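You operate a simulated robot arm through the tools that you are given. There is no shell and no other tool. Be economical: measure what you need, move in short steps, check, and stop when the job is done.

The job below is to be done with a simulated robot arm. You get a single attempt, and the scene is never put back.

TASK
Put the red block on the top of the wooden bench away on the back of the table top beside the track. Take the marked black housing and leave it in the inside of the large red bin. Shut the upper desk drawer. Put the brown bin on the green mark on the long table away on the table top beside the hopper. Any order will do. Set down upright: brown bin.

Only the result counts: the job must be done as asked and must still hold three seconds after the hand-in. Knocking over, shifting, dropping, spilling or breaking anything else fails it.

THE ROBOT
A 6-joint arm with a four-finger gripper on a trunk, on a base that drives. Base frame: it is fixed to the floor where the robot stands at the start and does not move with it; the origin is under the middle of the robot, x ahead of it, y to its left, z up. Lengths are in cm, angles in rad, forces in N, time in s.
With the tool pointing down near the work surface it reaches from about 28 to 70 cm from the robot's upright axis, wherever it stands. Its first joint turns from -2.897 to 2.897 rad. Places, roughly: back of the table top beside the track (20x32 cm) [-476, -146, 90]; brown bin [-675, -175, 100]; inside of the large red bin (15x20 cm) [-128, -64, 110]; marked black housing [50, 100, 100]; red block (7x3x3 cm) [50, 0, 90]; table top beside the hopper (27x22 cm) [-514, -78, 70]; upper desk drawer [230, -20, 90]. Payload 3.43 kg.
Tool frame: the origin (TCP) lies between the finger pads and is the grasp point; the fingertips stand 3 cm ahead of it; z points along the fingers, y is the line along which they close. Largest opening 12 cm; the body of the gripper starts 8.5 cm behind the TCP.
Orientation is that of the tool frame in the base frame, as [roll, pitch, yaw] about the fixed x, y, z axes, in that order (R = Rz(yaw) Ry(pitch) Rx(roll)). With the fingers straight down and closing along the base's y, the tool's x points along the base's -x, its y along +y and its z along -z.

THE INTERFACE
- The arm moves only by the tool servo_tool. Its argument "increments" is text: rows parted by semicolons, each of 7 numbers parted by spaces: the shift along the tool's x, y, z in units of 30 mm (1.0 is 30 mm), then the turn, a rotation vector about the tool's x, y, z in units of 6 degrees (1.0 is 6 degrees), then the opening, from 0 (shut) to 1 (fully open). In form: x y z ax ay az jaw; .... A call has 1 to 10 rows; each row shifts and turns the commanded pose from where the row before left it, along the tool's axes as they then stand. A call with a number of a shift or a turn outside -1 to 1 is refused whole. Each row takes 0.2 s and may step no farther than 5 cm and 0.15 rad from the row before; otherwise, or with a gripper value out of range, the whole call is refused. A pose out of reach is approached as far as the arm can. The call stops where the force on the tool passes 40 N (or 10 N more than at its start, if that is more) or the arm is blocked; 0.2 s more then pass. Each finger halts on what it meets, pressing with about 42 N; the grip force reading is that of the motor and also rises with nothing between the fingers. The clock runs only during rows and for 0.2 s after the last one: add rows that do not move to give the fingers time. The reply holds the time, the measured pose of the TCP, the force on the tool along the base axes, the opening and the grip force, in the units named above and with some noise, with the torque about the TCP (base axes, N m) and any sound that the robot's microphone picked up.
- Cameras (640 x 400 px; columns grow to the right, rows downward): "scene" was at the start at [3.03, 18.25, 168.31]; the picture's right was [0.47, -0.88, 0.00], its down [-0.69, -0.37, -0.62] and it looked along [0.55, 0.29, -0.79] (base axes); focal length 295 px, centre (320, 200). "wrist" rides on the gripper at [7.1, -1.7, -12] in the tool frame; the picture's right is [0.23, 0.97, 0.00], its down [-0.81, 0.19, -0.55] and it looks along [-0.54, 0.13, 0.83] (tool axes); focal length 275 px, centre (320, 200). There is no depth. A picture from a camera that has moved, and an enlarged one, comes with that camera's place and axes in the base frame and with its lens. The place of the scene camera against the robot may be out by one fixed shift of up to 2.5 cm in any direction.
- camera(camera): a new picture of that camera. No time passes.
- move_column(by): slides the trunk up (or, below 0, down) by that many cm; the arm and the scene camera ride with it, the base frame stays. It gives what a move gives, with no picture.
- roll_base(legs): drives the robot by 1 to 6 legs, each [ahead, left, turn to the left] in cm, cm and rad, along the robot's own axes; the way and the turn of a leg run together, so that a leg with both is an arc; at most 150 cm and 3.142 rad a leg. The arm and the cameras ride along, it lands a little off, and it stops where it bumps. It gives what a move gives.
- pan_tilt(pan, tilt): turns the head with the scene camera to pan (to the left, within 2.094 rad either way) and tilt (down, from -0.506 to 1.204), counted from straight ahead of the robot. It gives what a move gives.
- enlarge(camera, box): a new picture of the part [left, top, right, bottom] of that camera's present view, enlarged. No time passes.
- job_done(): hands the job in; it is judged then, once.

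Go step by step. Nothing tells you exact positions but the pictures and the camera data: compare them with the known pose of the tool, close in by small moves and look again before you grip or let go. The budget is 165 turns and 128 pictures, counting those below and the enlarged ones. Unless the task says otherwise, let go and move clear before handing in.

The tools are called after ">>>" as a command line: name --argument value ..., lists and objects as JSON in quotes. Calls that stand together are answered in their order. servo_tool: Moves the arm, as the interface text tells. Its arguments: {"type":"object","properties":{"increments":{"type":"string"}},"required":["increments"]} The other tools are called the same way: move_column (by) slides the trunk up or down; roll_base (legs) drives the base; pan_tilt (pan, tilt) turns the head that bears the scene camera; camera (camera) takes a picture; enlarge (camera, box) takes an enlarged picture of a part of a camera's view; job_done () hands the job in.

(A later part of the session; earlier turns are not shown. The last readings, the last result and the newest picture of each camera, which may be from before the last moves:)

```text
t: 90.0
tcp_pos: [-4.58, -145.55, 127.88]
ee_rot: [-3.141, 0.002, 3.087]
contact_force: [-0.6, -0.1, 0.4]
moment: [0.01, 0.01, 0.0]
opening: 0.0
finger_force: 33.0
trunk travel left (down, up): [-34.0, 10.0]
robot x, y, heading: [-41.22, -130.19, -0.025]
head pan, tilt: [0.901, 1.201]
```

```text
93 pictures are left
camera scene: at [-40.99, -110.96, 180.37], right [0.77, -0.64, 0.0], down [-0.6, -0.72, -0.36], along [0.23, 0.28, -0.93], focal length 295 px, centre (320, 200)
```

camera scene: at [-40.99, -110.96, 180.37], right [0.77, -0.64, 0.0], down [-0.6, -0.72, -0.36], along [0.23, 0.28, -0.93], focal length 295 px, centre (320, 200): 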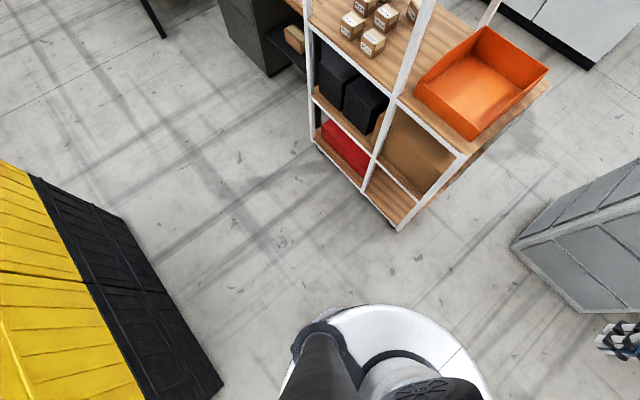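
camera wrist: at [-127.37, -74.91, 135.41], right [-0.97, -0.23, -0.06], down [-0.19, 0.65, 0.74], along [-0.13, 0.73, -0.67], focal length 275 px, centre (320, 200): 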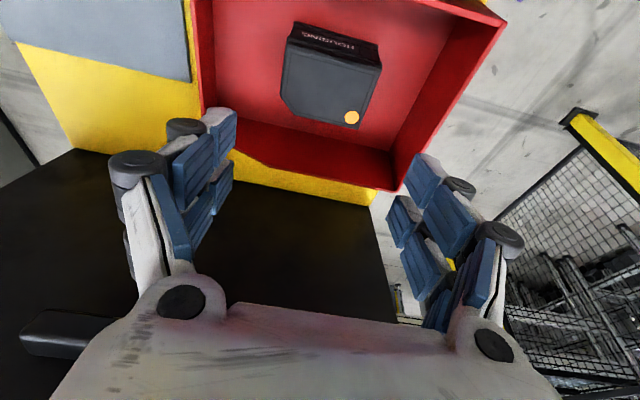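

The gap between shelf (y≈-103) and cabinet (y≈-156) is about 53 cm, so I need my own base width. I'll look straight down at my side.

>>> pan_tilt --pan 1.7 --tilt 1.204

>>> camera --camera "scene"

>>> pan_tilt --pan 0.1 --tilt 1.0

>>> camera --camera "scene"

```text
t: 91.2
tcp_pos: [-4.58, -145.65, 127.86]
ee_rot: [-3.14, 0.003, 3.086]
contact_force: [-0.2, 0.2, 0.2]
moment: [-0.01, -0.01, 0.01]
opening: 0.0
finger_force: 33.4
trunk travel left (down, up): [-34.0, 10.0]
robot x, y, heading: [-41.71, -129.98, -0.021]
head pan, tilt: [1.7, 1.201]
```

```text
92 pictures are left
camera scene: at [-45.15, -109.69, 180.36], right [0.99, 0.1, 0.0], down [0.1, -0.93, -0.36], along [-0.04, 0.36, -0.93], focal length 295 px, centre (320, 200)
```

scene: 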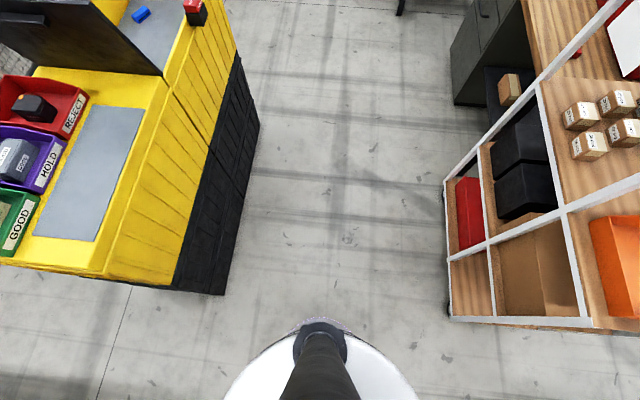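

```text
t: 92.8
tcp_pos: [-4.63, -145.58, 128.11]
ee_rot: [-3.138, 0.001, 3.089]
contact_force: [-0.1, -0.1, 0.2]
moment: [0.0, 0.01, -0.02]
opening: 0.0
finger_force: 33.9
trunk travel left (down, up): [-34.0, 10.0]
robot x, y, heading: [-41.44, -129.92, -0.024]
head pan, tilt: [0.099, 1.0]
```

```text
91 pictures are left
camera scene: at [-37.63, -114.71, 181.62], right [0.08, -1.0, 0.0], down [-0.84, -0.06, -0.54], along [0.54, 0.04, -0.84], focal length 295 px, centre (320, 200)
```

scene: 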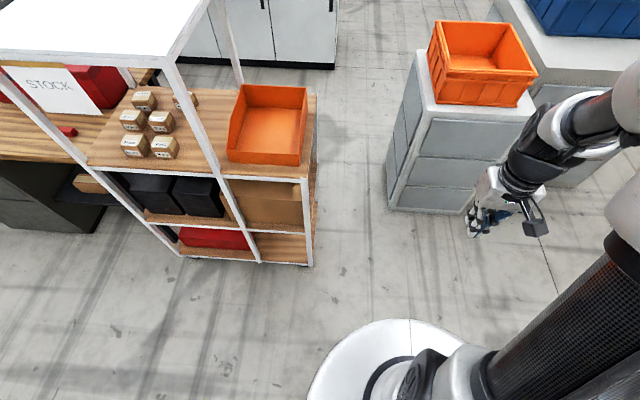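

The white disc is the shoulder, and directly below the camera I seem to see bare floor about 20 cm to my side. I'll zoom in to confirm.

>>> pan_tilt --pan 1.7 --tilt 1.204

>>> enlarge --camera "scene" --box '[200, 275, 440, 400]'

>>> pan_tilt --pan -2.09 --tilt 1.204

>>> camera --camera "scene"

```text
t: 94.5
tcp_pos: [-4.63, -145.55, 127.84]
ee_rot: [-3.139, 0.005, 3.087]
contact_force: [0.2, 0.2, 0.2]
moment: [-0.01, -0.03, 0.02]
opening: 0.01
finger_force: 33.3
trunk travel left (down, up): [-34.0, 10.0]
robot x, y, heading: [-41.28, -130.23, -0.026]
head pan, tilt: [1.7, 1.201]
```

```text
2.67 times, centred on (320, 338) of scene
camera zoom: at [-45.15, -109.69, 180.36], right [0.99, 0.1, 0.0], down [0.1, -0.93, -0.36], along [-0.04, 0.36, -0.93], focal length 786 px, centre (320, -167)
```

zoom: 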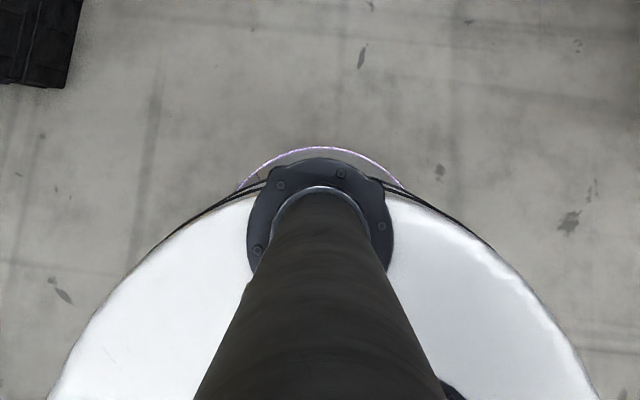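

```text
t: 97.6
tcp_pos: [-4.63, -145.58, 127.88]
ee_rot: [-3.14, 0.003, 3.086]
contact_force: [0.2, 0.1, -0.3]
moment: [0.02, -0.01, 0.0]
opening: 0.0
finger_force: 34.1
trunk travel left (down, up): [-34.0, 10.0]
robot x, y, heading: [-41.43, -130.23, -0.024]
head pan, tilt: [-2.089, 1.201]
```

```text
89 pictures are left
camera scene: at [-47.46, -120.04, 180.36], right [-0.86, 0.52, 0.0], down [0.48, 0.8, -0.36], along [-0.19, -0.31, -0.93], focal length 295 px, centre (320, 200)
```

scene: 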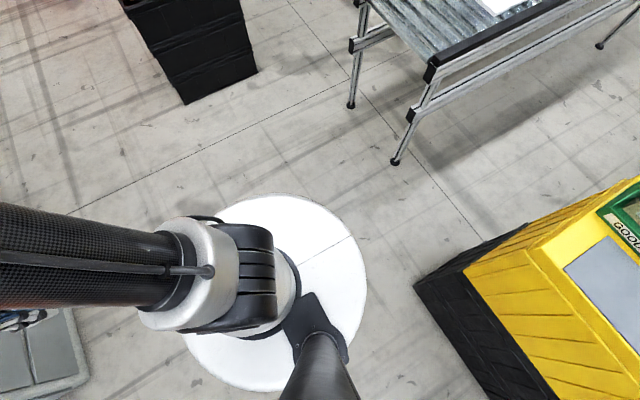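

The base and shoulder look about 20–22 cm in radius, so the 52 cm gap is passable if centred. I'll calibrate the scene camera shift by looking at the closed fingertips.

>>> pan_tilt --pan 0.0 --tilt 0.9

>>> camera --camera "scene"

>>> enlarge --camera "scene" --box '[420, 110, 580, 260]'

```text
t: 99.6
tcp_pos: [-4.58, -145.58, 127.86]
ee_rot: [-3.139, 0.001, 3.087]
contact_force: [0.9, 0.5, 0.2]
moment: [-0.02, 0.0, 0.02]
opening: 0.0
finger_force: 32.9
trunk travel left (down, up): [-34.0, 10.0]
robot x, y, heading: [-41.35, -129.84, -0.025]
head pan, tilt: [0.0, 0.901]
```

```text
88 pictures are left
camera scene: at [-37.03, -115.44, 182.34], right [-0.02, -1.0, 0.0], down [-0.78, 0.02, -0.62], along [0.62, -0.02, -0.78], focal length 295 px, centre (320, 200)
```

scene: 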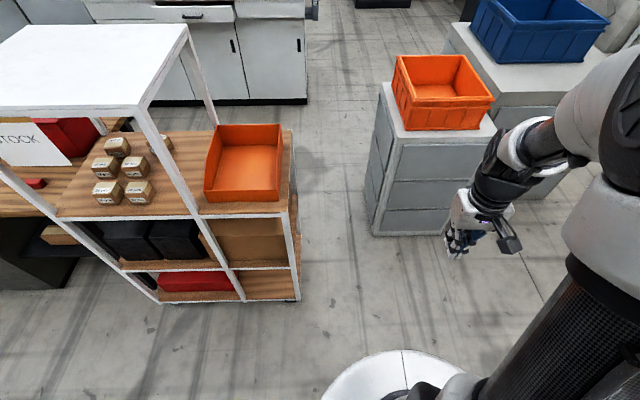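

```text
2.67 times, centred on (500, 185) of scene
camera zoom: at [-37.03, -115.44, 182.34], right [-0.02, -1.0, 0.0], down [-0.78, 0.02, -0.62], along [0.62, -0.02, -0.78], focal length 786 px, centre (-160, 240)
```

zoom: 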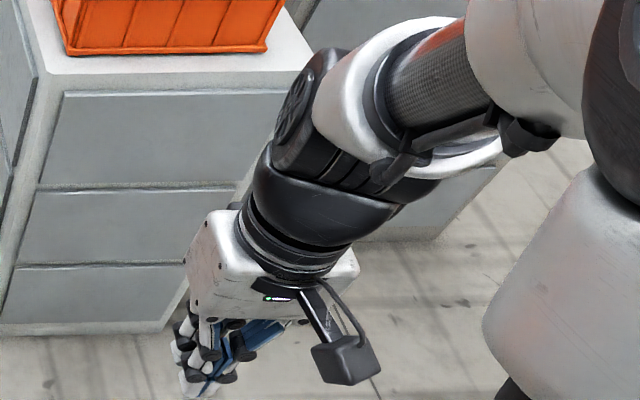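

The lateral shift of the scene camera is about zero, so the gap runs y≈-105.5..-154.5, centred on -130 where I already am. I'll raise the trunk so the arm clears the bins, straighten, and drive in stages.

>>> move_column --by 9

>>> roll_base --legs '[[0, 0, 0.025], [65, 0, 0]]'

>>> camera --camera "scene"

```text
t: 100.9
tcp_pos: [-4.59, -145.63, 136.76]
ee_rot: [-3.141, 0.002, 3.088]
contact_force: [0.4, -0.3, -1.1]
moment: [0.04, -0.04, -0.03]
opening: 0.0
finger_force: 33.3
trunk travel left (down, up): [-43.0, 1.0]
robot x, y, heading: [-41.37, -130.24, -0.027]
head pan, tilt: [0.0, 0.901]
```

```text
t: 104.8
tcp_pos: [60.41, -144.73, 136.82]
ee_rot: [-3.139, 0.001, 3.111]
contact_force: [0.6, 0.2, -0.7]
moment: [0.0, 0.0, -0.04]
opening: 0.01
finger_force: 33.0
trunk travel left (down, up): [-43.0, 1.0]
robot x, y, heading: [23.59, -129.96, 0.001]
head pan, tilt: [0.0, 0.901]
```

```text
86 pictures are left
camera scene: at [27.31, -115.26, 191.34], right [0.0, -1.0, 0.0], down [-0.78, 0.0, -0.62], along [0.62, 0.0, -0.78], focal length 295 px, centre (320, 200)
```

scene: 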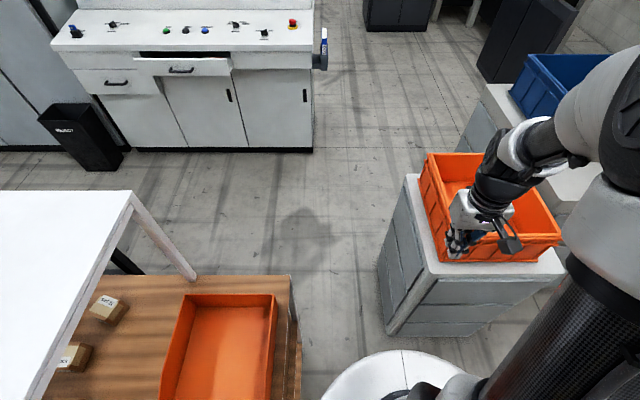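

I'm alongside the shelf and it's clear. I'll continue through to x≈155, then sidestep left to the drawer.

>>> roll_base --legs '[[65, 0, 0], [65, 0, 0], [0, 85, 0]]'

>>> pan_tilt --pan 0.1 --tilt 0.75

>>> camera --camera "scene"

>>> camera --camera "wrist"

```text
t: 115.7
tcp_pos: [190.52, -60.24, 136.83]
ee_rot: [-3.139, 0.002, 3.11]
contact_force: [0.8, 0.5, 0.2]
moment: [0.01, -0.01, 0.0]
opening: 0.01
finger_force: 34.0
trunk travel left (down, up): [-43.0, 1.0]
robot x, y, heading: [153.58, -45.32, -0.001]
head pan, tilt: [0.0, 0.901]
```

```text
t: 116.4
tcp_pos: [190.63, -60.15, 136.88]
ee_rot: [-3.14, 0.002, 3.109]
contact_force: [-0.3, 0.1, 0.6]
moment: [0.02, 0.01, -0.01]
opening: 0.0
finger_force: 33.7
trunk travel left (down, up): [-43.0, 1.0]
robot x, y, heading: [153.46, -45.6, -0.002]
head pan, tilt: [0.099, 0.75]
```

```text
85 pictures are left
camera scene: at [158.16, -29.99, 192.53], right [0.1, -1.0, 0.0], down [-0.68, -0.07, -0.73], along [0.73, 0.07, -0.68], focal length 295 px, centre (320, 200)
```

scene: 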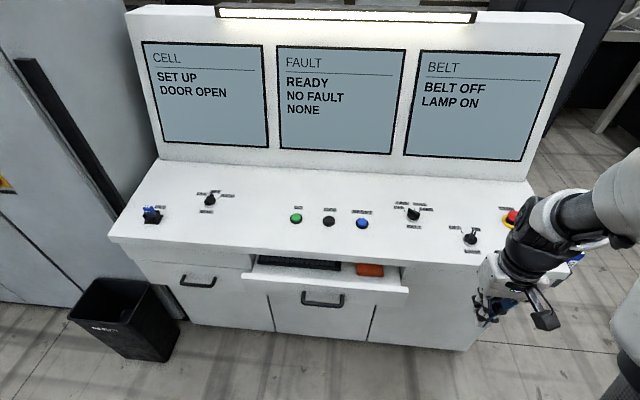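

```text
84 pictures are left
camera wrist: at [183.41, -61.57, 148.92], right [-0.2, 0.98, 0.0], down [0.82, 0.17, 0.55], along [0.54, 0.11, -0.83], focal length 275 px, centre (320, 200)
```

wrist: 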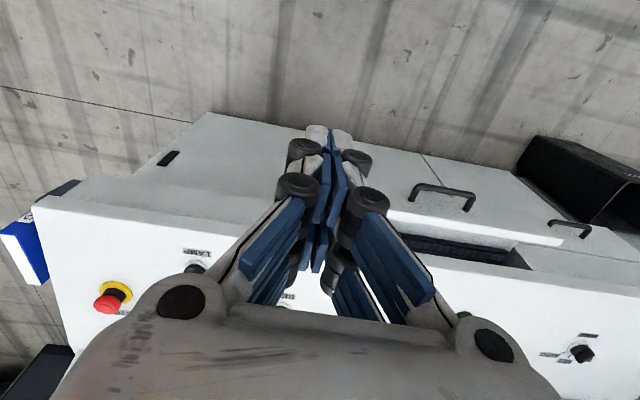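

The drawer handle triangulates to about [213, -25.6, 92.7], and the drawer is open about 10 cm with the desk lip at x≈225. I'll turn the hand to point forward.

>>> servo_tool --increments "0 0 0 0 -1 0 0; 0 0 0 0 -1 0 0; 0 0 0 0 -1 0 0; 0 0 0 0 -1 0 0; 0 0 0 0 -1 0 0; 0 0 0 0 -1 0 0; 0 0 0 0 -1 0 0; 0 0 0 0 -1 0 0; 0 0 0 0 -1 0 0; 0 0 0 0 -1 0 0"

>>> servo_tool --increments "0 0 0 0 -1 0 0; 0 0 0 0 -1 0 0; 0 0 0 0 -1 0 0; 0 0 0 0 -1 0 0; 0 0 0 0 -0.9 0 0; 0 0 0 0 0 0 0"

>>> move_column --by -30

>>> camera --camera "scene"

>>> camera --camera "wrist"

```text
t: 118.6
tcp_pos: [196.53, -65.43, 138.28]
ee_rot: [3.138, 1.048, 3.107]
contact_force: [0.5, -0.8, -0.9]
moment: [0.01, 0.05, 0.02]
opening: 0.01
finger_force: 33.1
out of reach, approached as far as the arm can: row 6, 7, 8, 9, 10
trunk travel left (down, up): [-43.0, 1.0]
robot x, y, heading: [153.57, -45.29, 0.0]
head pan, tilt: [0.099, 0.75]
```

```text
t: 120.0
tcp_pos: [196.92, -68.06, 150.6]
ee_rot: [2.799, 1.558, 2.768]
contact_force: [0.5, -0.6, -0.3]
moment: [0.0, 0.02, -0.01]
opening: 0.0
finger_force: 33.4
out of reach, approached as far as the arm can: row 1, 2, 3, 4, 5
trunk travel left (down, up): [-43.0, 1.0]
robot x, y, heading: [153.75, -45.56, 0.001]
head pan, tilt: [0.099, 0.75]
```

```text
t: 123.0
tcp_pos: [196.82, -67.88, 120.6]
ee_rot: [2.835, 1.558, 2.806]
contact_force: [0.3, 0.2, 0.9]
moment: [0.01, -0.01, 0.0]
opening: 0.0
finger_force: 33.4
trunk travel left (down, up): [-13.0, 31.0]
robot x, y, heading: [153.57, -45.38, -0.0]
head pan, tilt: [0.099, 0.75]
```

```text
83 pictures are left
camera scene: at [158.16, -29.98, 162.54], right [0.1, -1.0, 0.0], down [-0.68, -0.07, -0.73], along [0.73, 0.07, -0.68], focal length 295 px, centre (320, 200)
```

scene: 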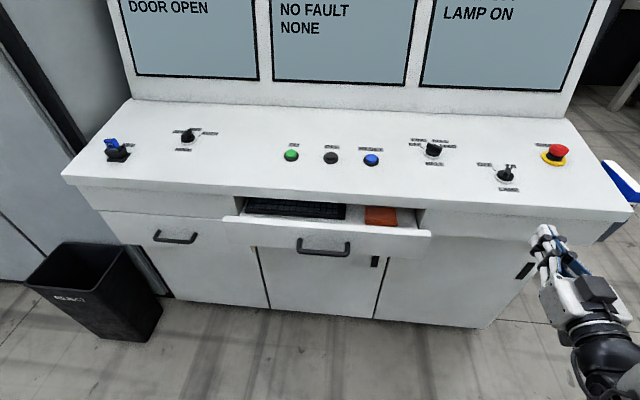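

```text
82 pictures are left
camera wrist: at [184.78, -69.1, 113.67], right [0.03, 0.97, -0.23], down [-0.54, 0.2, 0.82], along [0.84, 0.1, 0.53], focal length 275 px, centre (320, 200)
```

wrist: 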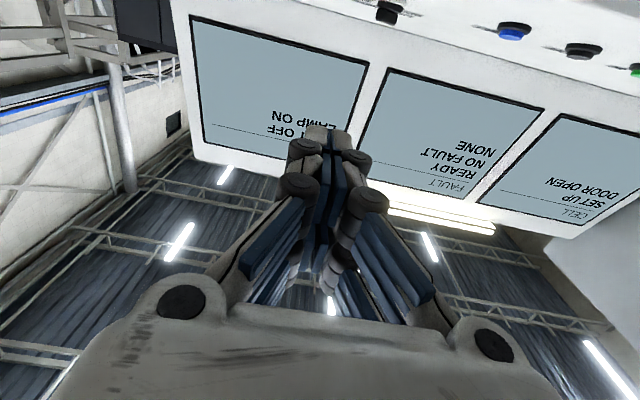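

The hand now points forward. I'll move the base left 30 cm and lower the hand to drawer height.

>>> roll_base --legs '[[0, 30, 0]]'

>>> servo_tool --increments "0.9 0 0 0 0 0 0; 0.9 0 0 0 0 0 0; 0.9 0 0 0 0 0 0; 0.9 0 0 0 0 0 0; 0.9 0 0 0 0 0 0; 0.9 0 0 0 0 0 0; 0 0 0 0 0 0 0"

>>> camera --camera "scene"

```text
t: 125.1
tcp_pos: [196.93, -38.47, 120.77]
ee_rot: [2.871, 1.556, 2.841]
contact_force: [0.3, 0.4, -0.5]
moment: [0.02, 0.0, -0.04]
opening: 0.0
finger_force: 33.6
trunk travel left (down, up): [-13.0, 31.0]
robot x, y, heading: [153.36, -16.05, 0.003]
head pan, tilt: [0.099, 0.75]
```

```text
t: 126.7
tcp_pos: [200.13, -45.48, 114.03]
ee_rot: [2.586, 1.552, 2.563]
contact_force: [0.1, -0.3, 0.1]
moment: [-0.04, 0.0, 0.01]
opening: 0.01
finger_force: 33.5
out of reach, approached as far as the arm can: row 1, 2, 3, 4, 5, 6
trunk travel left (down, up): [-13.0, 31.0]
robot x, y, heading: [153.38, -16.04, -0.001]
head pan, tilt: [0.099, 0.75]
```

```text
81 pictures are left
camera scene: at [158.09, -0.61, 162.54], right [0.1, -0.99, 0.0], down [-0.68, -0.07, -0.73], along [0.73, 0.07, -0.68], focal length 295 px, centre (320, 200)
```

scene: 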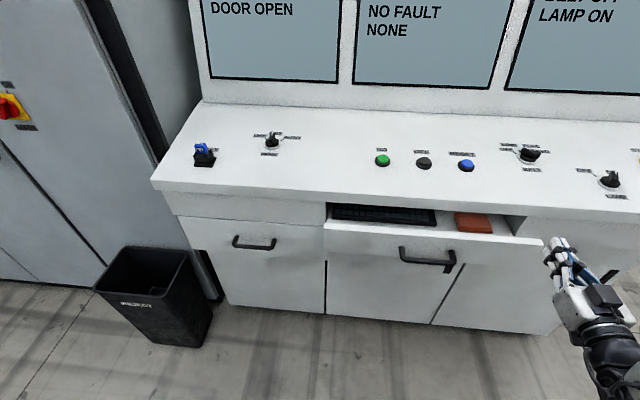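

Too close for a forward-pointing hand. I'll back the base off 17 cm and extend the arm instead.

>>> roll_base --legs '[[-17, 0, 0]]'

>>> servo_tool --increments "0 0 0.8 0 0 0 0; 0 0 0.8 0 0 0 0; 0 0 0.8 0 0 0 0; 0 0 0.8 0 0 0 0; 0 0 0.8 0 0 0 0; 0 0 0 0 0 0 0"

```text
t: 128.1
tcp_pos: [183.56, -45.29, 114.08]
ee_rot: [2.559, 1.552, 2.54]
contact_force: [-1.3, -0.3, 0.5]
moment: [0.0, 0.05, 0.02]
opening: 0.03
finger_force: 33.1
trunk travel left (down, up): [-13.0, 31.0]
robot x, y, heading: [136.85, -16.14, 0.007]
head pan, tilt: [0.099, 0.75]
```

```text
t: 129.5
tcp_pos: [195.43, -45.8, 113.81]
ee_rot: [2.578, 1.551, 2.555]
contact_force: [-0.2, -0.3, 0.2]
moment: [0.02, -0.01, -0.01]
opening: 0.0
finger_force: 34.0
trunk travel left (down, up): [-13.0, 31.0]
robot x, y, heading: [136.89, -16.41, 0.007]
head pan, tilt: [0.099, 0.75]
```

Reach is fine now. I'll go down to drawer height and over to y≈-38, beside the handle.

>>> servo_tool --increments "0.9 0.3 0 0 0 0 0; 0.9 0.3 0 0 0 0 0; 0.9 0.3 0 0 0 0 0; 0.9 0.3 0 0 0 0 0; 0.9 0.3 0 0 0 0 0; 0.9 0.3 0 0 0 0 0; 0.9 0.3 0 0 0 0 0; 0.9 0.3 0 0 0 0 0; 0 0 0 0 0 0 0"

>>> camera --camera "scene"

>>> camera --camera "wrist"

```text
t: 131.5
tcp_pos: [200.43, -43.76, 94.48]
ee_rot: [2.293, 1.545, 2.277]
contact_force: [0.0, 0.6, 0.3]
moment: [0.01, -0.01, 0.02]
opening: 0.01
finger_force: 33.3
out of reach, approached as far as the arm can: row 3, 4, 5, 6, 7, 8
trunk travel left (down, up): [-13.0, 31.0]
robot x, y, heading: [136.35, -16.34, 0.006]
head pan, tilt: [0.099, 0.75]
```

```text
80 pictures are left
camera scene: at [141.23, -0.67, 162.54], right [0.1, -0.99, 0.0], down [-0.68, -0.07, -0.73], along [0.73, 0.08, -0.68], focal length 295 px, centre (320, 200)
```

scene: 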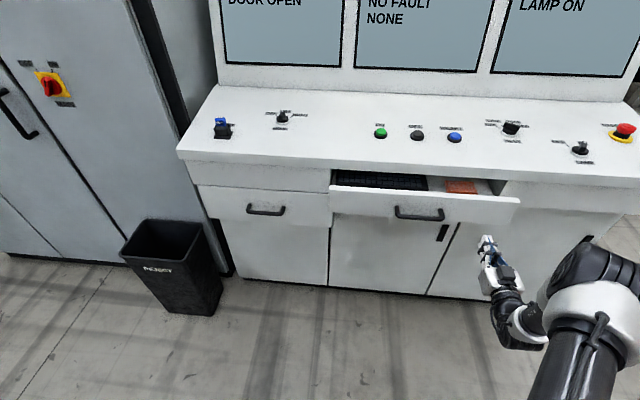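

```text
79 pictures are left
camera wrist: at [188.32, -45.0, 87.59], right [0.01, 0.98, -0.21], down [-0.54, 0.19, 0.82], along [0.84, 0.1, 0.53], focal length 275 px, centre (320, 200)
```

wrist: 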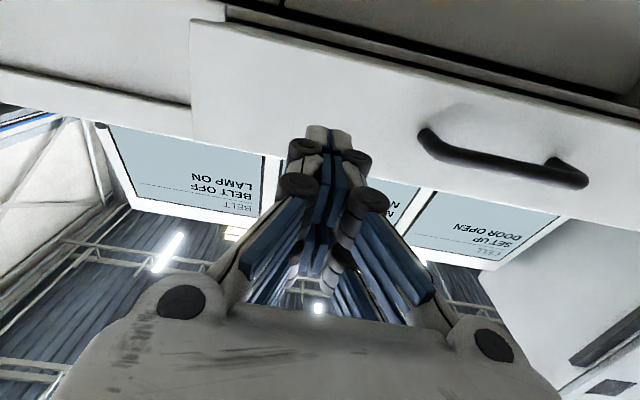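

The fingertips are level with the drawer face (z 90–100, face at x≈215.5), right of the handle. I'll drive forward 6 cm, then push with the arm.

>>> roll_base --legs '[[6, 0, 0]]'

>>> servo_tool --increments "0 0 0.5 0 0 0 0; 0 0 0.5 0 0 0 0; 0 0 0.5 0 0 0 0; 0 0 0.5 0 0 0 0; 0 0 0.5 0 0 0 0; 0 0 0.5 0 0 0 0; 0 0 0.5 0 0 0 0; 0 0 0 0 0 0 0"

>>> camera --camera "scene"

```text
t: 132.5
tcp_pos: [206.71, -43.69, 94.53]
ee_rot: [2.324, 1.545, 2.311]
contact_force: [0.6, -0.9, -0.7]
moment: [0.01, -0.06, 0.0]
opening: 0.03
finger_force: 33.4
trunk travel left (down, up): [-13.0, 31.0]
robot x, y, heading: [142.56, -16.33, 0.003]
head pan, tilt: [0.099, 0.75]
```

```text
t: 134.3
tcp_pos: [217.06, -43.85, 94.49]
ee_rot: [2.297, 1.547, 2.279]
contact_force: [0.5, 0.2, 0.2]
moment: [-0.01, -0.03, 0.0]
opening: 0.03
finger_force: 33.1
trunk travel left (down, up): [-13.0, 31.0]
robot x, y, heading: [142.82, -16.32, 0.004]
head pan, tilt: [0.099, 0.75]
```

```text
78 pictures are left
camera scene: at [147.28, -0.64, 162.54], right [0.1, -0.99, 0.0], down [-0.68, -0.07, -0.73], along [0.73, 0.08, -0.68], focal length 295 px, centre (320, 200)
```

scene: 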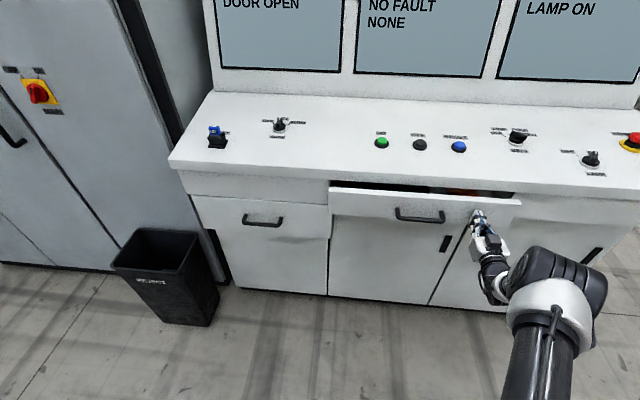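

The drawer is sliding in. I'll keep pushing in small steps until it seats.

>>> servo_tool --increments "0 0 0.4 0 0 0 0; 0 0 0.4 0 0 0 0; 0 0 0.3 0 0 0 0; 0 0 0.3 0 0 0 0; 0 0 0.3 0 0 0 0; 0 0 0.3 0 0 0 0; 0 0 0.3 0 0 0 0; 0 0 0.3 0 0 0 0; 0 0 0.3 0 0 0 0; 0 0 0 0 0 0 0"

>>> camera --camera "scene"

```text
t: 135.9
tcp_pos: [222.89, -43.96, 94.23]
ee_rot: [2.23, 1.546, 2.215]
contact_force: [-31.7, 7.4, 9.1]
moment: [-0.1, -0.95, 0.25]
opening: 0.59
finger_force: 33.8
trunk travel left (down, up): [-13.0, 31.0]
robot x, y, heading: [142.85, -16.24, 0.008]
head pan, tilt: [0.099, 0.75]
stopped in row 7: the force on the tool passed its limit at 55 N (the readings are from after the stop); the commanded pose is now the measured one
```

```text
77 pictures are left
camera scene: at [146.55, -0.44, 162.56], right [0.1, -0.99, 0.0], down [-0.68, -0.07, -0.73], along [0.73, 0.08, -0.68], focal length 295 px, centre (320, 200)
```

scene: 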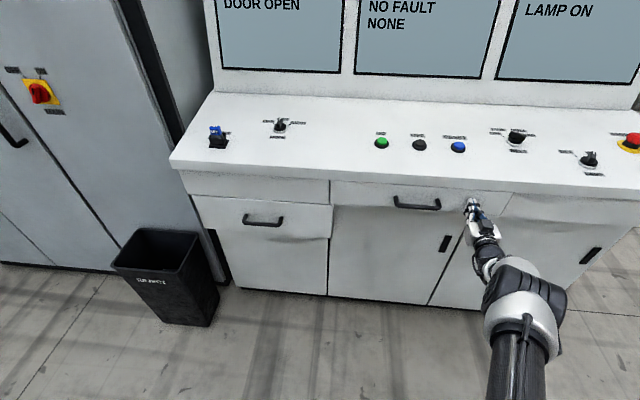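

It has seated with a firm stop. I'll back away and check it's flush.

>>> servo_tool --increments "0 0 -0.6 0 0 0 0; 0 0 -0.8 0 0 0 0; 0 0 -0.8 0 0 0 0; 0 0 -0.8 0 0 0 0; 0 0 0 0 0 0 0"

>>> roll_base --legs '[[-8, 0, 0]]'

>>> enlarge --camera "scene" --box '[160, 130, 600, 320]'

```text
t: 137.1
tcp_pos: [214.43, -43.85, 94.18]
ee_rot: [2.391, 1.541, 2.373]
contact_force: [0.7, -0.5, -0.3]
moment: [0.04, 0.01, -0.02]
opening: 0.01
finger_force: 33.3
trunk travel left (down, up): [-13.0, 31.0]
robot x, y, heading: [142.63, -16.36, 0.005]
head pan, tilt: [0.099, 0.75]
```

```text
t: 138.1
tcp_pos: [206.31, -43.9, 94.1]
ee_rot: [2.368, 1.543, 2.352]
contact_force: [0.6, 0.2, -0.2]
moment: [0.01, 0.01, 0.03]
opening: 0.01
finger_force: 33.9
trunk travel left (down, up): [-13.0, 31.0]
robot x, y, heading: [134.71, -15.65, 0.005]
head pan, tilt: [0.099, 0.75]
```

```text
1.45 times, centred on (380, 225) of scene
camera zoom: at [139.11, -0.66, 162.54], right [0.1, -0.99, 0.0], down [-0.68, -0.07, -0.73], along [0.73, 0.08, -0.68], focal length 428 px, centre (233, 164)
```

zoom: 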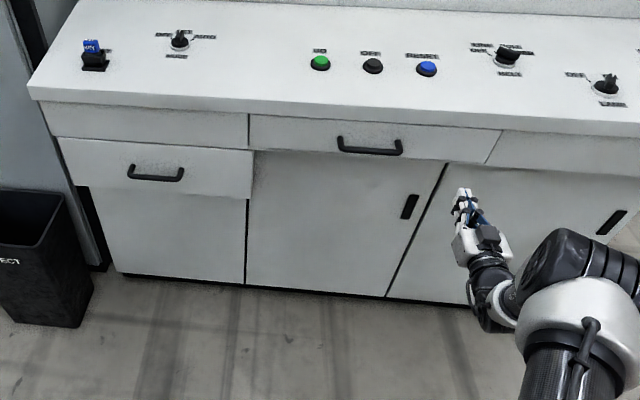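

The upper drawer is closed flush. Now I'll raise the trunk, bring the hand back to pointing down, and retrace the route to the bench.

>>> move_column --by 30

>>> servo_tool --increments "0 0 -0.6 0 1 0 0; 0 0 -0.6 0 1 0 0; 0 0 -0.6 0 1 0 0; 0 0 -0.6 0 1 0 0; 0 0 -0.5 0 1 0 0; 0 0 0 0 1 0 0; 0 0 0 0 1 0 0; 0 0 0 0 1 0 0; 0 0 0 0 1 0 0; 0 0 0 0 1 0 0"

>>> servo_tool --increments "0.5 0 0 0 1 0 0; 0.5 0 0 0 1 0 0; 0.5 0 0 0 1 0 0; 0.5 0 0 0 1 0 0; 0.5 0 0 0 0.8 0 0; 0 0 0 0 0 0 0"

```text
t: 141.1
tcp_pos: [206.53, -43.83, 123.98]
ee_rot: [2.39, 1.543, 2.374]
contact_force: [0.5, 0.7, -0.7]
moment: [-0.01, 0.0, -0.02]
opening: 0.0
finger_force: 33.6
trunk travel left (down, up): [-43.0, 1.0]
robot x, y, heading: [134.63, -16.36, -0.003]
head pan, tilt: [0.099, 0.75]
```

```text
t: 143.3
tcp_pos: [198.12, -43.86, 125.98]
ee_rot: [3.12, 0.503, 3.114]
contact_force: [0.1, 0.5, -0.1]
moment: [0.03, -0.02, 0.03]
opening: 0.02
finger_force: 33.3
trunk travel left (down, up): [-43.0, 1.0]
robot x, y, heading: [134.96, -16.41, 0.005]
head pan, tilt: [0.099, 0.75]
```

```text
t: 144.7
tcp_pos: [190.89, -43.75, 123.75]
ee_rot: [3.122, 0.0, 3.127]
contact_force: [1.2, 1.1, 0.5]
moment: [-0.01, 0.0, -0.03]
opening: 0.01
finger_force: 33.7
trunk travel left (down, up): [-43.0, 1.0]
robot x, y, heading: [134.37, -15.97, 0.01]
head pan, tilt: [0.099, 0.75]
```

>>> servo_tool --increments "0.8 0.6 -0.5 0 0 0 0; 0.8 0.6 -0.5 0 0 0 0; 0.8 0.6 -0.5 0 0 0 0; 0.8 0.6 -0.5 0 0 0 0; 0.8 0.6 -0.5 0 0 0 0; 0.8 0.6 -0.5 0 0 0 0; 0.8 0.6 -0.5 0 0 0 0; 0.4 0 -0.6 0 0 0 0; 0 0 0 0 0 0 0"

>>> roll_base --legs '[[12, 0, 0], [0, -114, 0]]'

>>> pan_tilt --pan 2.0 --tilt 0.9

>>> camera --camera "scene"

```text
t: 146.7
tcp_pos: [173.39, -30.84, 136.3]
ee_rot: [3.122, -0.001, 3.123]
contact_force: [-0.1, -0.2, 0.2]
moment: [-0.02, 0.0, 0.03]
opening: 0.02
finger_force: 33.2
trunk travel left (down, up): [-43.0, 1.0]
robot x, y, heading: [134.73, -16.2, 0.011]
head pan, tilt: [0.099, 0.75]
```

```text
t: 153.4
tcp_pos: [186.07, -145.64, 136.4]
ee_rot: [3.12, 0.0, 3.125]
contact_force: [-0.2, 0.5, -0.9]
moment: [0.01, 0.0, 0.01]
opening: 0.0
finger_force: 33.4
trunk travel left (down, up): [-43.0, 1.0]
robot x, y, heading: [147.21, -131.14, 0.007]
head pan, tilt: [0.099, 0.75]
```

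```text
t: 155.3
tcp_pos: [186.04, -145.69, 136.41]
ee_rot: [3.121, 0.0, 3.124]
contact_force: [0.5, -0.6, -0.3]
moment: [0.0, 0.05, -0.04]
opening: 0.0
finger_force: 33.3
trunk travel left (down, up): [-43.0, 1.0]
robot x, y, heading: [147.11, -131.13, 0.007]
head pan, tilt: [2.0, 0.901]
```

```text
75 pictures are left
camera scene: at [140.45, -109.56, 191.34], right [0.91, 0.42, 0.0], down [0.33, -0.71, -0.62], along [-0.26, 0.56, -0.78], focal length 295 px, centre (320, 200)
```

scene: 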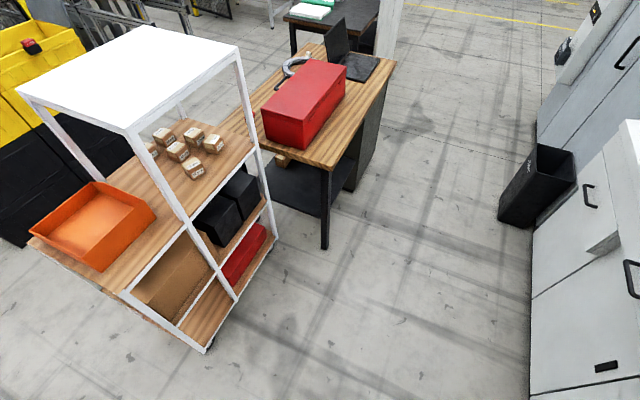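

Path back is clear. I'll drive back through the gap and along the front to stand before the red block.

>>> roll_base --legs '[[0, 1, -0.007], [-85, 0, 0]]'

>>> roll_base --legs '[[-84, 0, 0], [0, 128, 0]]'

>>> pan_tilt --pan 0.1 --tilt 1.0

>>> camera --camera "scene"

```text
t: 160.2
tcp_pos: [100.85, -144.78, 136.37]
ee_rot: [3.122, 0.0, 3.111]
contact_force: [0.3, 0.1, -0.3]
moment: [0.03, -0.04, 0.0]
opening: 0.01
finger_force: 33.1
trunk travel left (down, up): [-43.0, 1.0]
robot x, y, heading: [62.37, -129.54, -0.008]
head pan, tilt: [2.0, 0.901]
```

```text
t: 170.6
tcp_pos: [18.74, -17.63, 136.41]
ee_rot: [3.122, 0.0, 3.114]
contact_force: [0.6, 0.0, -0.1]
moment: [0.02, 0.03, 0.01]
opening: 0.0
finger_force: 33.4
trunk travel left (down, up): [-43.0, 1.0]
robot x, y, heading: [-19.62, -2.35, -0.0]
head pan, tilt: [2.0, 0.901]
```

```text
t: 172.4
tcp_pos: [18.75, -17.66, 136.29]
ee_rot: [3.123, 0.001, 3.113]
contact_force: [0.4, 1.5, 0.2]
moment: [0.02, -0.01, 0.0]
opening: 0.0
finger_force: 33.0
trunk travel left (down, up): [-43.0, 1.0]
robot x, y, heading: [-19.94, -2.57, -0.004]
head pan, tilt: [0.099, 1.0]
```

```text
74 pictures are left
camera scene: at [-16.35, 12.75, 190.62], right [0.09, -1.0, 0.0], down [-0.84, -0.08, -0.54], along [0.54, 0.05, -0.84], focal length 295 px, centre (320, 200)
```

scene: 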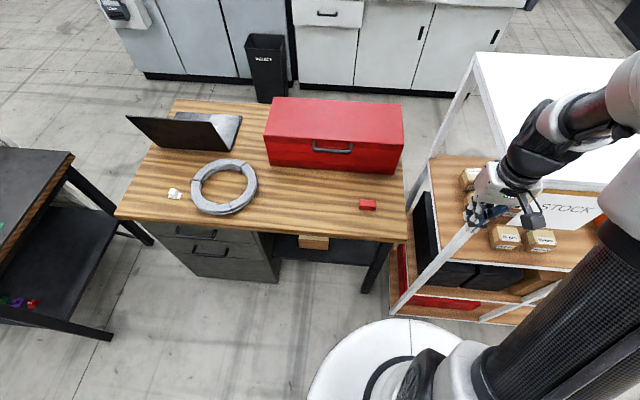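

The block is near [47, 0, 91] with its long side along y, so I can grip it across its 7 cm length without turning the hand. I'll move in, open the hand and lower the trunk.

>>> roll_base --legs '[[0, 13, 0], [11, 0, 0]]'

>>> move_column --by -18

>>> servo_tool --increments "-0.9 0.3 0 0 0 0 1; -0.9 0.3 0 0 0 0 1; -0.5 0.3 0.3 0 0 0 1; 0 0.3 0.5 0 0 0 1; 0 0 0 0 0 0 1; 0 0 0 0 0 0 1"

>>> camera --camera "wrist"

```text
t: 174.5
tcp_pos: [29.7, -4.61, 136.27]
ee_rot: [3.121, 0.001, 3.113]
contact_force: [0.5, 0.7, 0.0]
moment: [0.0, 0.0, -0.04]
opening: 0.03
finger_force: 33.9
trunk travel left (down, up): [-43.0, 1.0]
robot x, y, heading: [-8.65, 10.36, -0.005]
head pan, tilt: [0.099, 1.0]
```

```text
t: 176.5
tcp_pos: [29.71, -4.68, 118.23]
ee_rot: [3.123, 0.001, 3.115]
contact_force: [-0.6, 0.3, 0.1]
moment: [0.0, -0.01, 0.0]
opening: 0.01
finger_force: 33.6
trunk travel left (down, up): [-25.0, 19.0]
robot x, y, heading: [-8.72, 10.71, -0.01]
head pan, tilt: [0.099, 1.0]
```

```text
t: 177.9
tcp_pos: [36.83, -1.23, 115.9]
ee_rot: [3.122, -0.001, 3.114]
contact_force: [-0.4, 0.2, 0.5]
moment: [-0.01, 0.02, 0.0]
opening: 10.46
finger_force: 0.0
trunk travel left (down, up): [-25.0, 19.0]
robot x, y, heading: [-9.22, 10.33, -0.006]
head pan, tilt: [0.099, 1.0]
```

```text
73 pictures are left
camera wrist: at [29.71, -2.85, 127.96], right [-0.2, 0.98, 0.02], down [0.82, 0.16, 0.56], along [0.54, 0.13, -0.83], focal length 275 px, centre (320, 200)
```

wrist: 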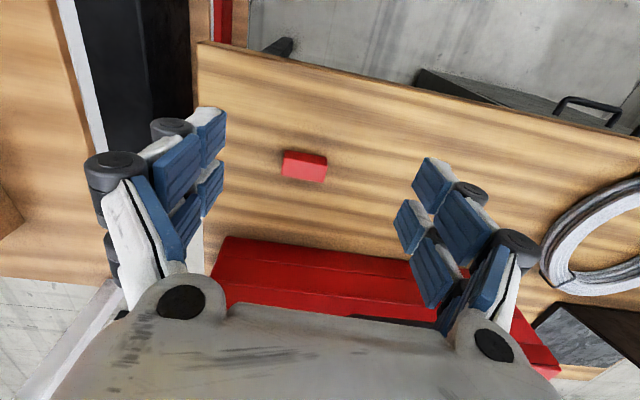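

The block's centre is at about [47.6, -0.7]. I'll align above it and descend to z≈97 for a check.

>>> servo_tool --increments "-0.9 0.1 0 0 0 -0.8 1; -0.9 0.07 0.2 0 0 0 1; -0.9 0 0.9 0 0 0 1; -0.85 0 0.9 0 0 0 1; 0 0 1 0 0 0 1; 0 0 1 0 0 0 1; 0 0 1 0 0 0 1; 0 0 1 0 0 0 1; 0 0 0.4 0 0 0 1; 0 0 0 0 0 0 1"

>>> camera --camera "wrist"

```text
t: 180.1
tcp_pos: [47.41, 0.08, 96.63]
ee_rot: [3.123, 0.002, -3.085]
contact_force: [0.2, -0.4, -0.1]
moment: [0.03, -0.04, -0.03]
opening: 12.0
finger_force: 0.1
trunk travel left (down, up): [-25.0, 19.0]
robot x, y, heading: [-8.65, 10.12, -0.015]
head pan, tilt: [0.099, 1.0]
```

```text
72 pictures are left
camera wrist: at [40.37, -2.12, 108.77], right [-0.28, 0.96, 0.02], down [0.8, 0.23, 0.56], along [0.53, 0.17, -0.83], focal length 275 px, centre (320, 200)
```

wrist: 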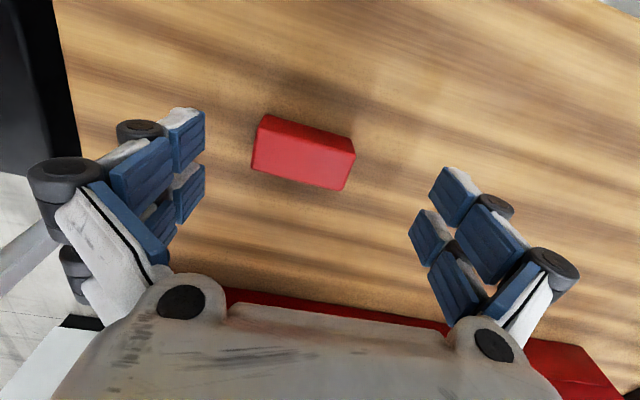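

Nearly centred: I need about -0.8 cm in y and a small yaw. I'll descend and grip.

>>> servo_tool --increments "-0.1 -0.26 0.3 0 0 0.5 1; 0 0 0.5 0 0 0 1; 0 0 0.3 0 0 0 1; 0 0 0 0 0 0 1; 0 0 0 0 0 0 0; 0 0 0 0 0 0 0; 0 0 0 0 0 0 0; 0 0 0 0 0 0 0; 0 0 0 0 0 0 0; 0 0 0 0 0 0 0"

>>> camera --camera "wrist"

```text
t: 182.3
tcp_pos: [47.73, -0.64, 93.39]
ee_rot: [3.123, 0.0, -3.138]
contact_force: [0.6, -0.4, 2.1]
moment: [-0.04, -0.03, 0.0]
opening: 6.33
finger_force: 42.4
trunk travel left (down, up): [-25.0, 19.0]
robot x, y, heading: [-8.85, 10.45, -0.006]
head pan, tilt: [0.099, 1.0]
```

```text
71 pictures are left
camera wrist: at [40.64, -2.45, 105.49], right [-0.23, 0.97, 0.02], down [0.81, 0.18, 0.56], along [0.54, 0.15, -0.83], focal length 275 px, centre (320, 200)
```

wrist: 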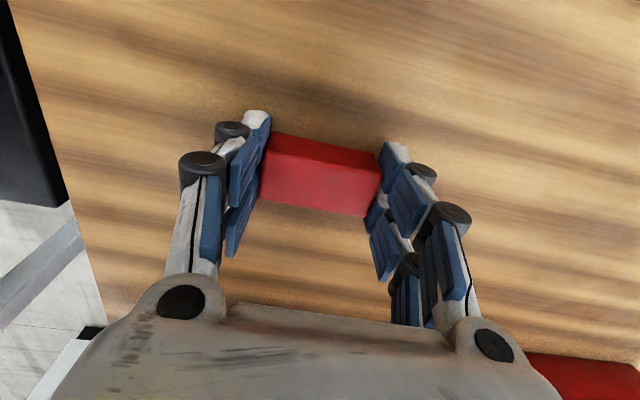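

The block is gripped. I'll lift it and retract over my side of the bench, then look toward the far area.

>>> servo_tool --increments "0 0 -0.8 0 0 0 0; 0 0 -1 0 0 0 0; 0 0 -1 0 0 0 0; 0 0 -1 0 0 0 0; 0 0 -1 0 0 0 0; 0 0 -1 0 0 0 0; 0.6 0 -0.9 0 0 0 0; 0.9 0 -0.5 0 0 0 0; 0.9 0 0 0 0 0 0; 0.6 0 0 0 0 0 0"

>>> roll_base --legs '[[-30, 0, 0], [0, 0, 3.05]]'

>>> pan_tilt --pan 0.0 --tilt 0.3

>>> camera --camera "scene"

>>> pan_tilt --pan -0.9 --tilt 0.4

>>> camera --camera "scene"

```text
t: 184.5
tcp_pos: [38.63, -1.21, 115.07]
ee_rot: [3.123, 0.0, -3.138]
contact_force: [-0.9, 0.3, -0.2]
moment: [-0.04, 0.01, 0.0]
opening: 6.33
finger_force: 41.8
trunk travel left (down, up): [-25.0, 19.0]
robot x, y, heading: [-8.9, 10.47, -0.009]
head pan, tilt: [0.099, 1.0]
```

```text
t: 193.6
tcp_pos: [-84.66, 27.78, 114.97]
ee_rot: [3.122, 0.0, -0.115]
contact_force: [-0.1, -0.1, -0.1]
moment: [0.01, -0.02, -0.01]
opening: 6.3
finger_force: 41.8
trunk travel left (down, up): [-25.0, 19.0]
robot x, y, heading: [-38.83, 10.89, 3.023]
head pan, tilt: [0.099, 1.0]
```

```text
t: 194.7
tcp_pos: [-84.43, 27.73, 115.01]
ee_rot: [3.122, -0.001, -0.113]
contact_force: [0.1, -0.3, -0.2]
moment: [0.01, 0.01, 0.02]
opening: 6.31
finger_force: 41.9
trunk travel left (down, up): [-25.0, 19.0]
robot x, y, heading: [-38.52, 10.78, 3.018]
head pan, tilt: [0.0, 0.3]
```

```text
70 pictures are left
camera scene: at [-49.32, -1.59, 178.56], right [0.12, 0.99, 0.0], down [0.29, -0.04, -0.96], along [-0.95, 0.12, -0.3], focal length 295 px, centre (320, 200)
```

scene: 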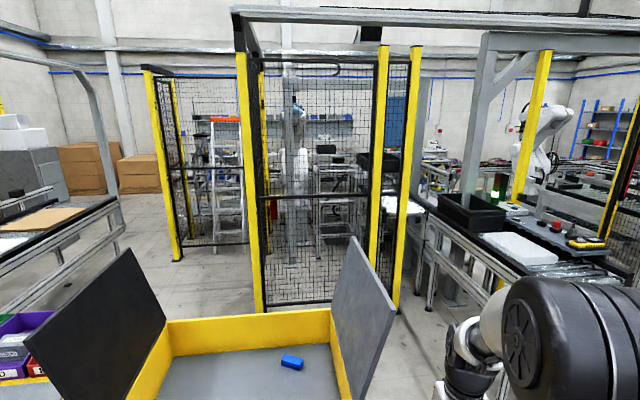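

```text
t: 195.9
tcp_pos: [-84.56, 27.73, 115.02]
ee_rot: [3.123, 0.0, -0.112]
contact_force: [-0.1, -0.5, -1.2]
moment: [-0.03, -0.04, -0.01]
opening: 6.32
finger_force: 41.7
trunk travel left (down, up): [-25.0, 19.0]
robot x, y, heading: [-38.46, 10.7, 3.022]
head pan, tilt: [-0.901, 0.4]
```

```text
69 pictures are left
camera scene: at [-44.87, 5.17, 177.65], right [0.85, 0.52, 0.0], down [0.2, -0.33, -0.92], along [-0.48, 0.79, -0.39], focal length 295 px, centre (320, 200)
```

scene: 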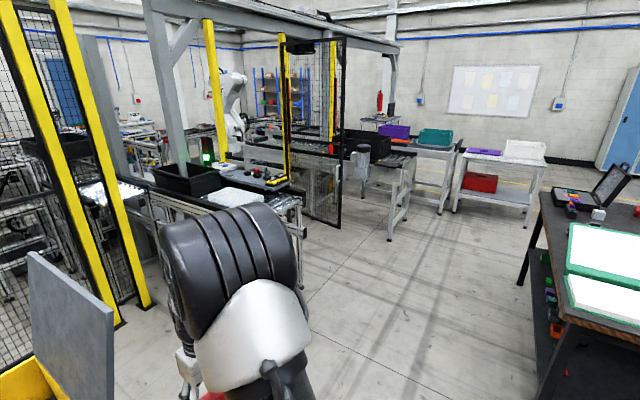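

A fenced cell blocks straight ahead, but there seems to be a corridor past the -y end of the yellow container, beside the roller conveyor. I'll drive to its mouth at about (-40, -147) and look.

>>> roll_base --legs '[[-6, 0, 0.12], [0, 80, 0], [0, 77, 0]]'

>>> pan_tilt --pan 0.0 --tilt 0.45

>>> camera --camera "scene"

```text
t: 204.6
tcp_pos: [-80.41, -136.06, 114.93]
ee_rot: [3.123, 0.001, 0.004]
contact_force: [0.4, 0.1, -1.4]
moment: [0.01, 0.01, 0.0]
opening: 6.33
finger_force: 41.9
trunk travel left (down, up): [-25.0, 19.0]
robot x, y, heading: [-32.87, -147.48, 3.134]
head pan, tilt: [-0.901, 0.4]
```

```text
t: 205.8
tcp_pos: [-80.33, -135.99, 115.01]
ee_rot: [3.121, 0.0, 0.004]
contact_force: [0.2, 0.3, -0.6]
moment: [0.01, 0.02, -0.01]
opening: 6.31
finger_force: 42.2
trunk travel left (down, up): [-25.0, 19.0]
robot x, y, heading: [-32.59, -147.7, 3.134]
head pan, tilt: [0.0, 0.45]
```

```text
68 pictures are left
camera scene: at [-41.71, -160.91, 177.18], right [0.01, 1.0, 0.0], down [0.44, 0.0, -0.9], along [-0.9, 0.01, -0.44], focal length 295 px, centre (320, 200)
```

scene: 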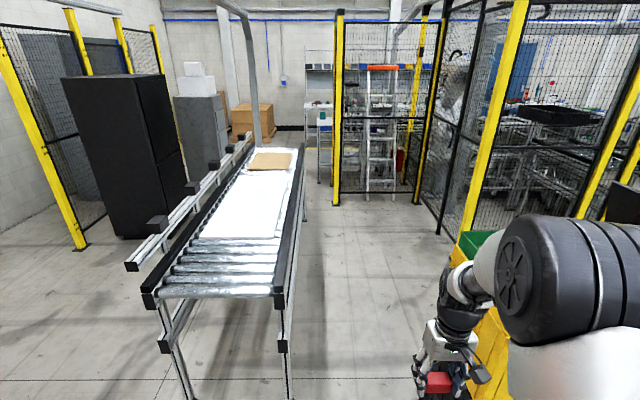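

There's a gap between the conveyor end and the fence post near (-389, -134), leading to benches behind. I'll zoom in on it.

>>> enlarge --camera "scene" --box '[230, 30, 470, 240]'

```text
1.90 times, centred on (350, 135) of scene
camera zoom: at [-41.71, -160.91, 177.18], right [0.01, 1.0, 0.0], down [0.44, 0.0, -0.9], along [-0.9, 0.01, -0.44], focal length 561 px, centre (263, 324)
```

zoom: 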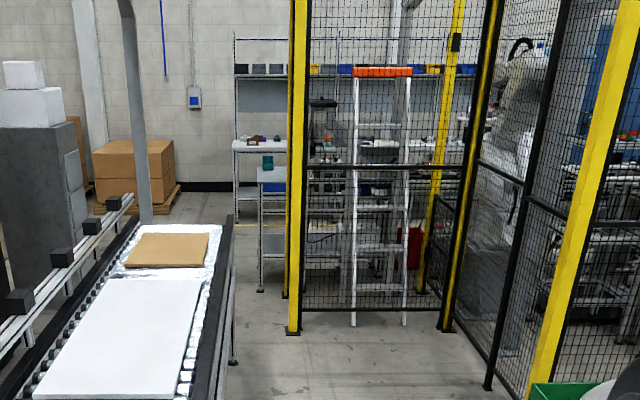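

>>> move_column --by 12

>>> roll_base --legs '[[0, 0, 0.007], [100, 0, 0], [90, 0, 0]]'

>>> camera --camera "scene"

```text
t: 207.3
tcp_pos: [-80.37, -136.1, 127.03]
ee_rot: [3.12, -0.001, 0.003]
contact_force: [-0.3, -0.2, 0.5]
moment: [0.0, 0.0, 0.0]
opening: 6.33
finger_force: 41.6
trunk travel left (down, up): [-37.0, 7.0]
robot x, y, heading: [-32.9, -147.76, 3.135]
head pan, tilt: [0.0, 0.45]
```

```text
t: 217.2
tcp_pos: [-271.22, -133.87, 126.93]
ee_rot: [3.123, -0.002, -0.013]
contact_force: [0.7, 0.8, -0.4]
moment: [-0.02, -0.05, -0.03]
opening: 6.32
finger_force: 42.0
trunk travel left (down, up): [-37.0, 7.0]
robot x, y, heading: [-224.04, -146.31, 3.119]
head pan, tilt: [0.0, 0.45]
```

```text
66 pictures are left
camera scene: at [-233.02, -159.37, 189.18], right [0.02, 1.0, 0.0], down [0.44, -0.01, -0.9], along [-0.9, 0.02, -0.44], focal length 295 px, centre (320, 200)
```

scene: 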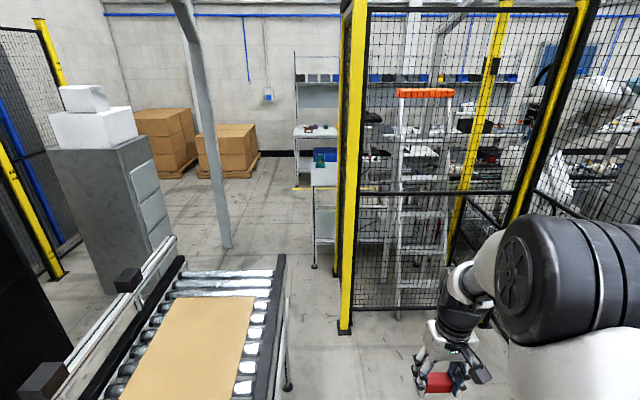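

The gap at the conveyor's far end is only about 42 cm, too tight. The lane on the conveyor's other side (y -238 to -326) is wider, so I'll back out and take that one.

>>> roll_base --legs '[[0, 0, 0.022], [-108, 0, 0], [0, 112, 0]]'

>>> pan_tilt --pan 0.3 --tilt 0.6

>>> camera --camera "scene"

>>> pan_tilt --pan 1.6 --tilt 0.9

>>> camera --camera "scene"

```text
t: 228.4
tcp_pos: [-163.48, -247.37, 127.05]
ee_rot: [3.123, 0.0, 0.013]
contact_force: [0.4, 0.0, -0.5]
moment: [0.02, 0.02, -0.04]
opening: 6.31
finger_force: 42.1
trunk travel left (down, up): [-37.0, 7.0]
robot x, y, heading: [-115.99, -258.35, -3.137]
head pan, tilt: [0.0, 0.45]
```

```text
t: 229.2
tcp_pos: [-163.56, -247.32, 127.01]
ee_rot: [3.121, -0.001, 0.014]
contact_force: [-0.8, -0.3, -1.1]
moment: [-0.03, 0.01, 0.04]
opening: 6.31
finger_force: 42.0
trunk travel left (down, up): [-37.0, 7.0]
robot x, y, heading: [-115.7, -258.43, -3.139]
head pan, tilt: [0.3, 0.6]
```

```text
65 pictures are left
camera scene: at [-123.94, -274.4, 187.83], right [-0.3, 0.95, 0.0], down [0.54, 0.17, -0.83], along [-0.79, -0.25, -0.56], focal length 295 px, centre (320, 200)
```

scene: 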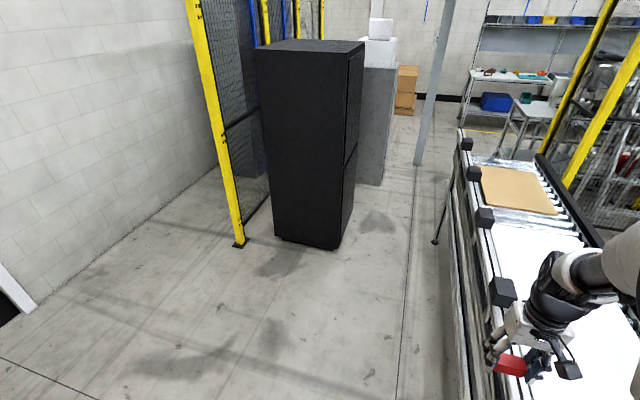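

```text
t: 230.7
tcp_pos: [-163.39, -247.32, 127.07]
ee_rot: [3.121, -0.001, 0.013]
contact_force: [-0.5, 0.3, -0.8]
moment: [-0.01, 0.0, -0.03]
opening: 6.34
finger_force: 41.9
trunk travel left (down, up): [-37.0, 7.0]
robot x, y, heading: [-115.93, -258.39, -3.137]
head pan, tilt: [1.6, 0.901]
```

```text
64 pictures are left
camera scene: at [-115.27, -279.34, 185.35], right [-1.0, -0.03, 0.0], down [-0.03, 0.78, -0.62], along [0.02, -0.62, -0.78], focal length 295 px, centre (320, 200)
```

scene: 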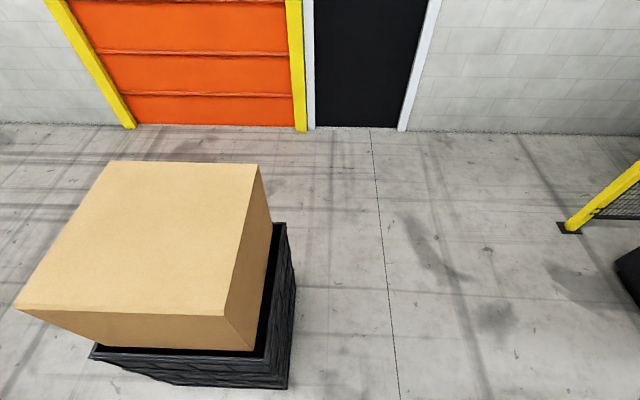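

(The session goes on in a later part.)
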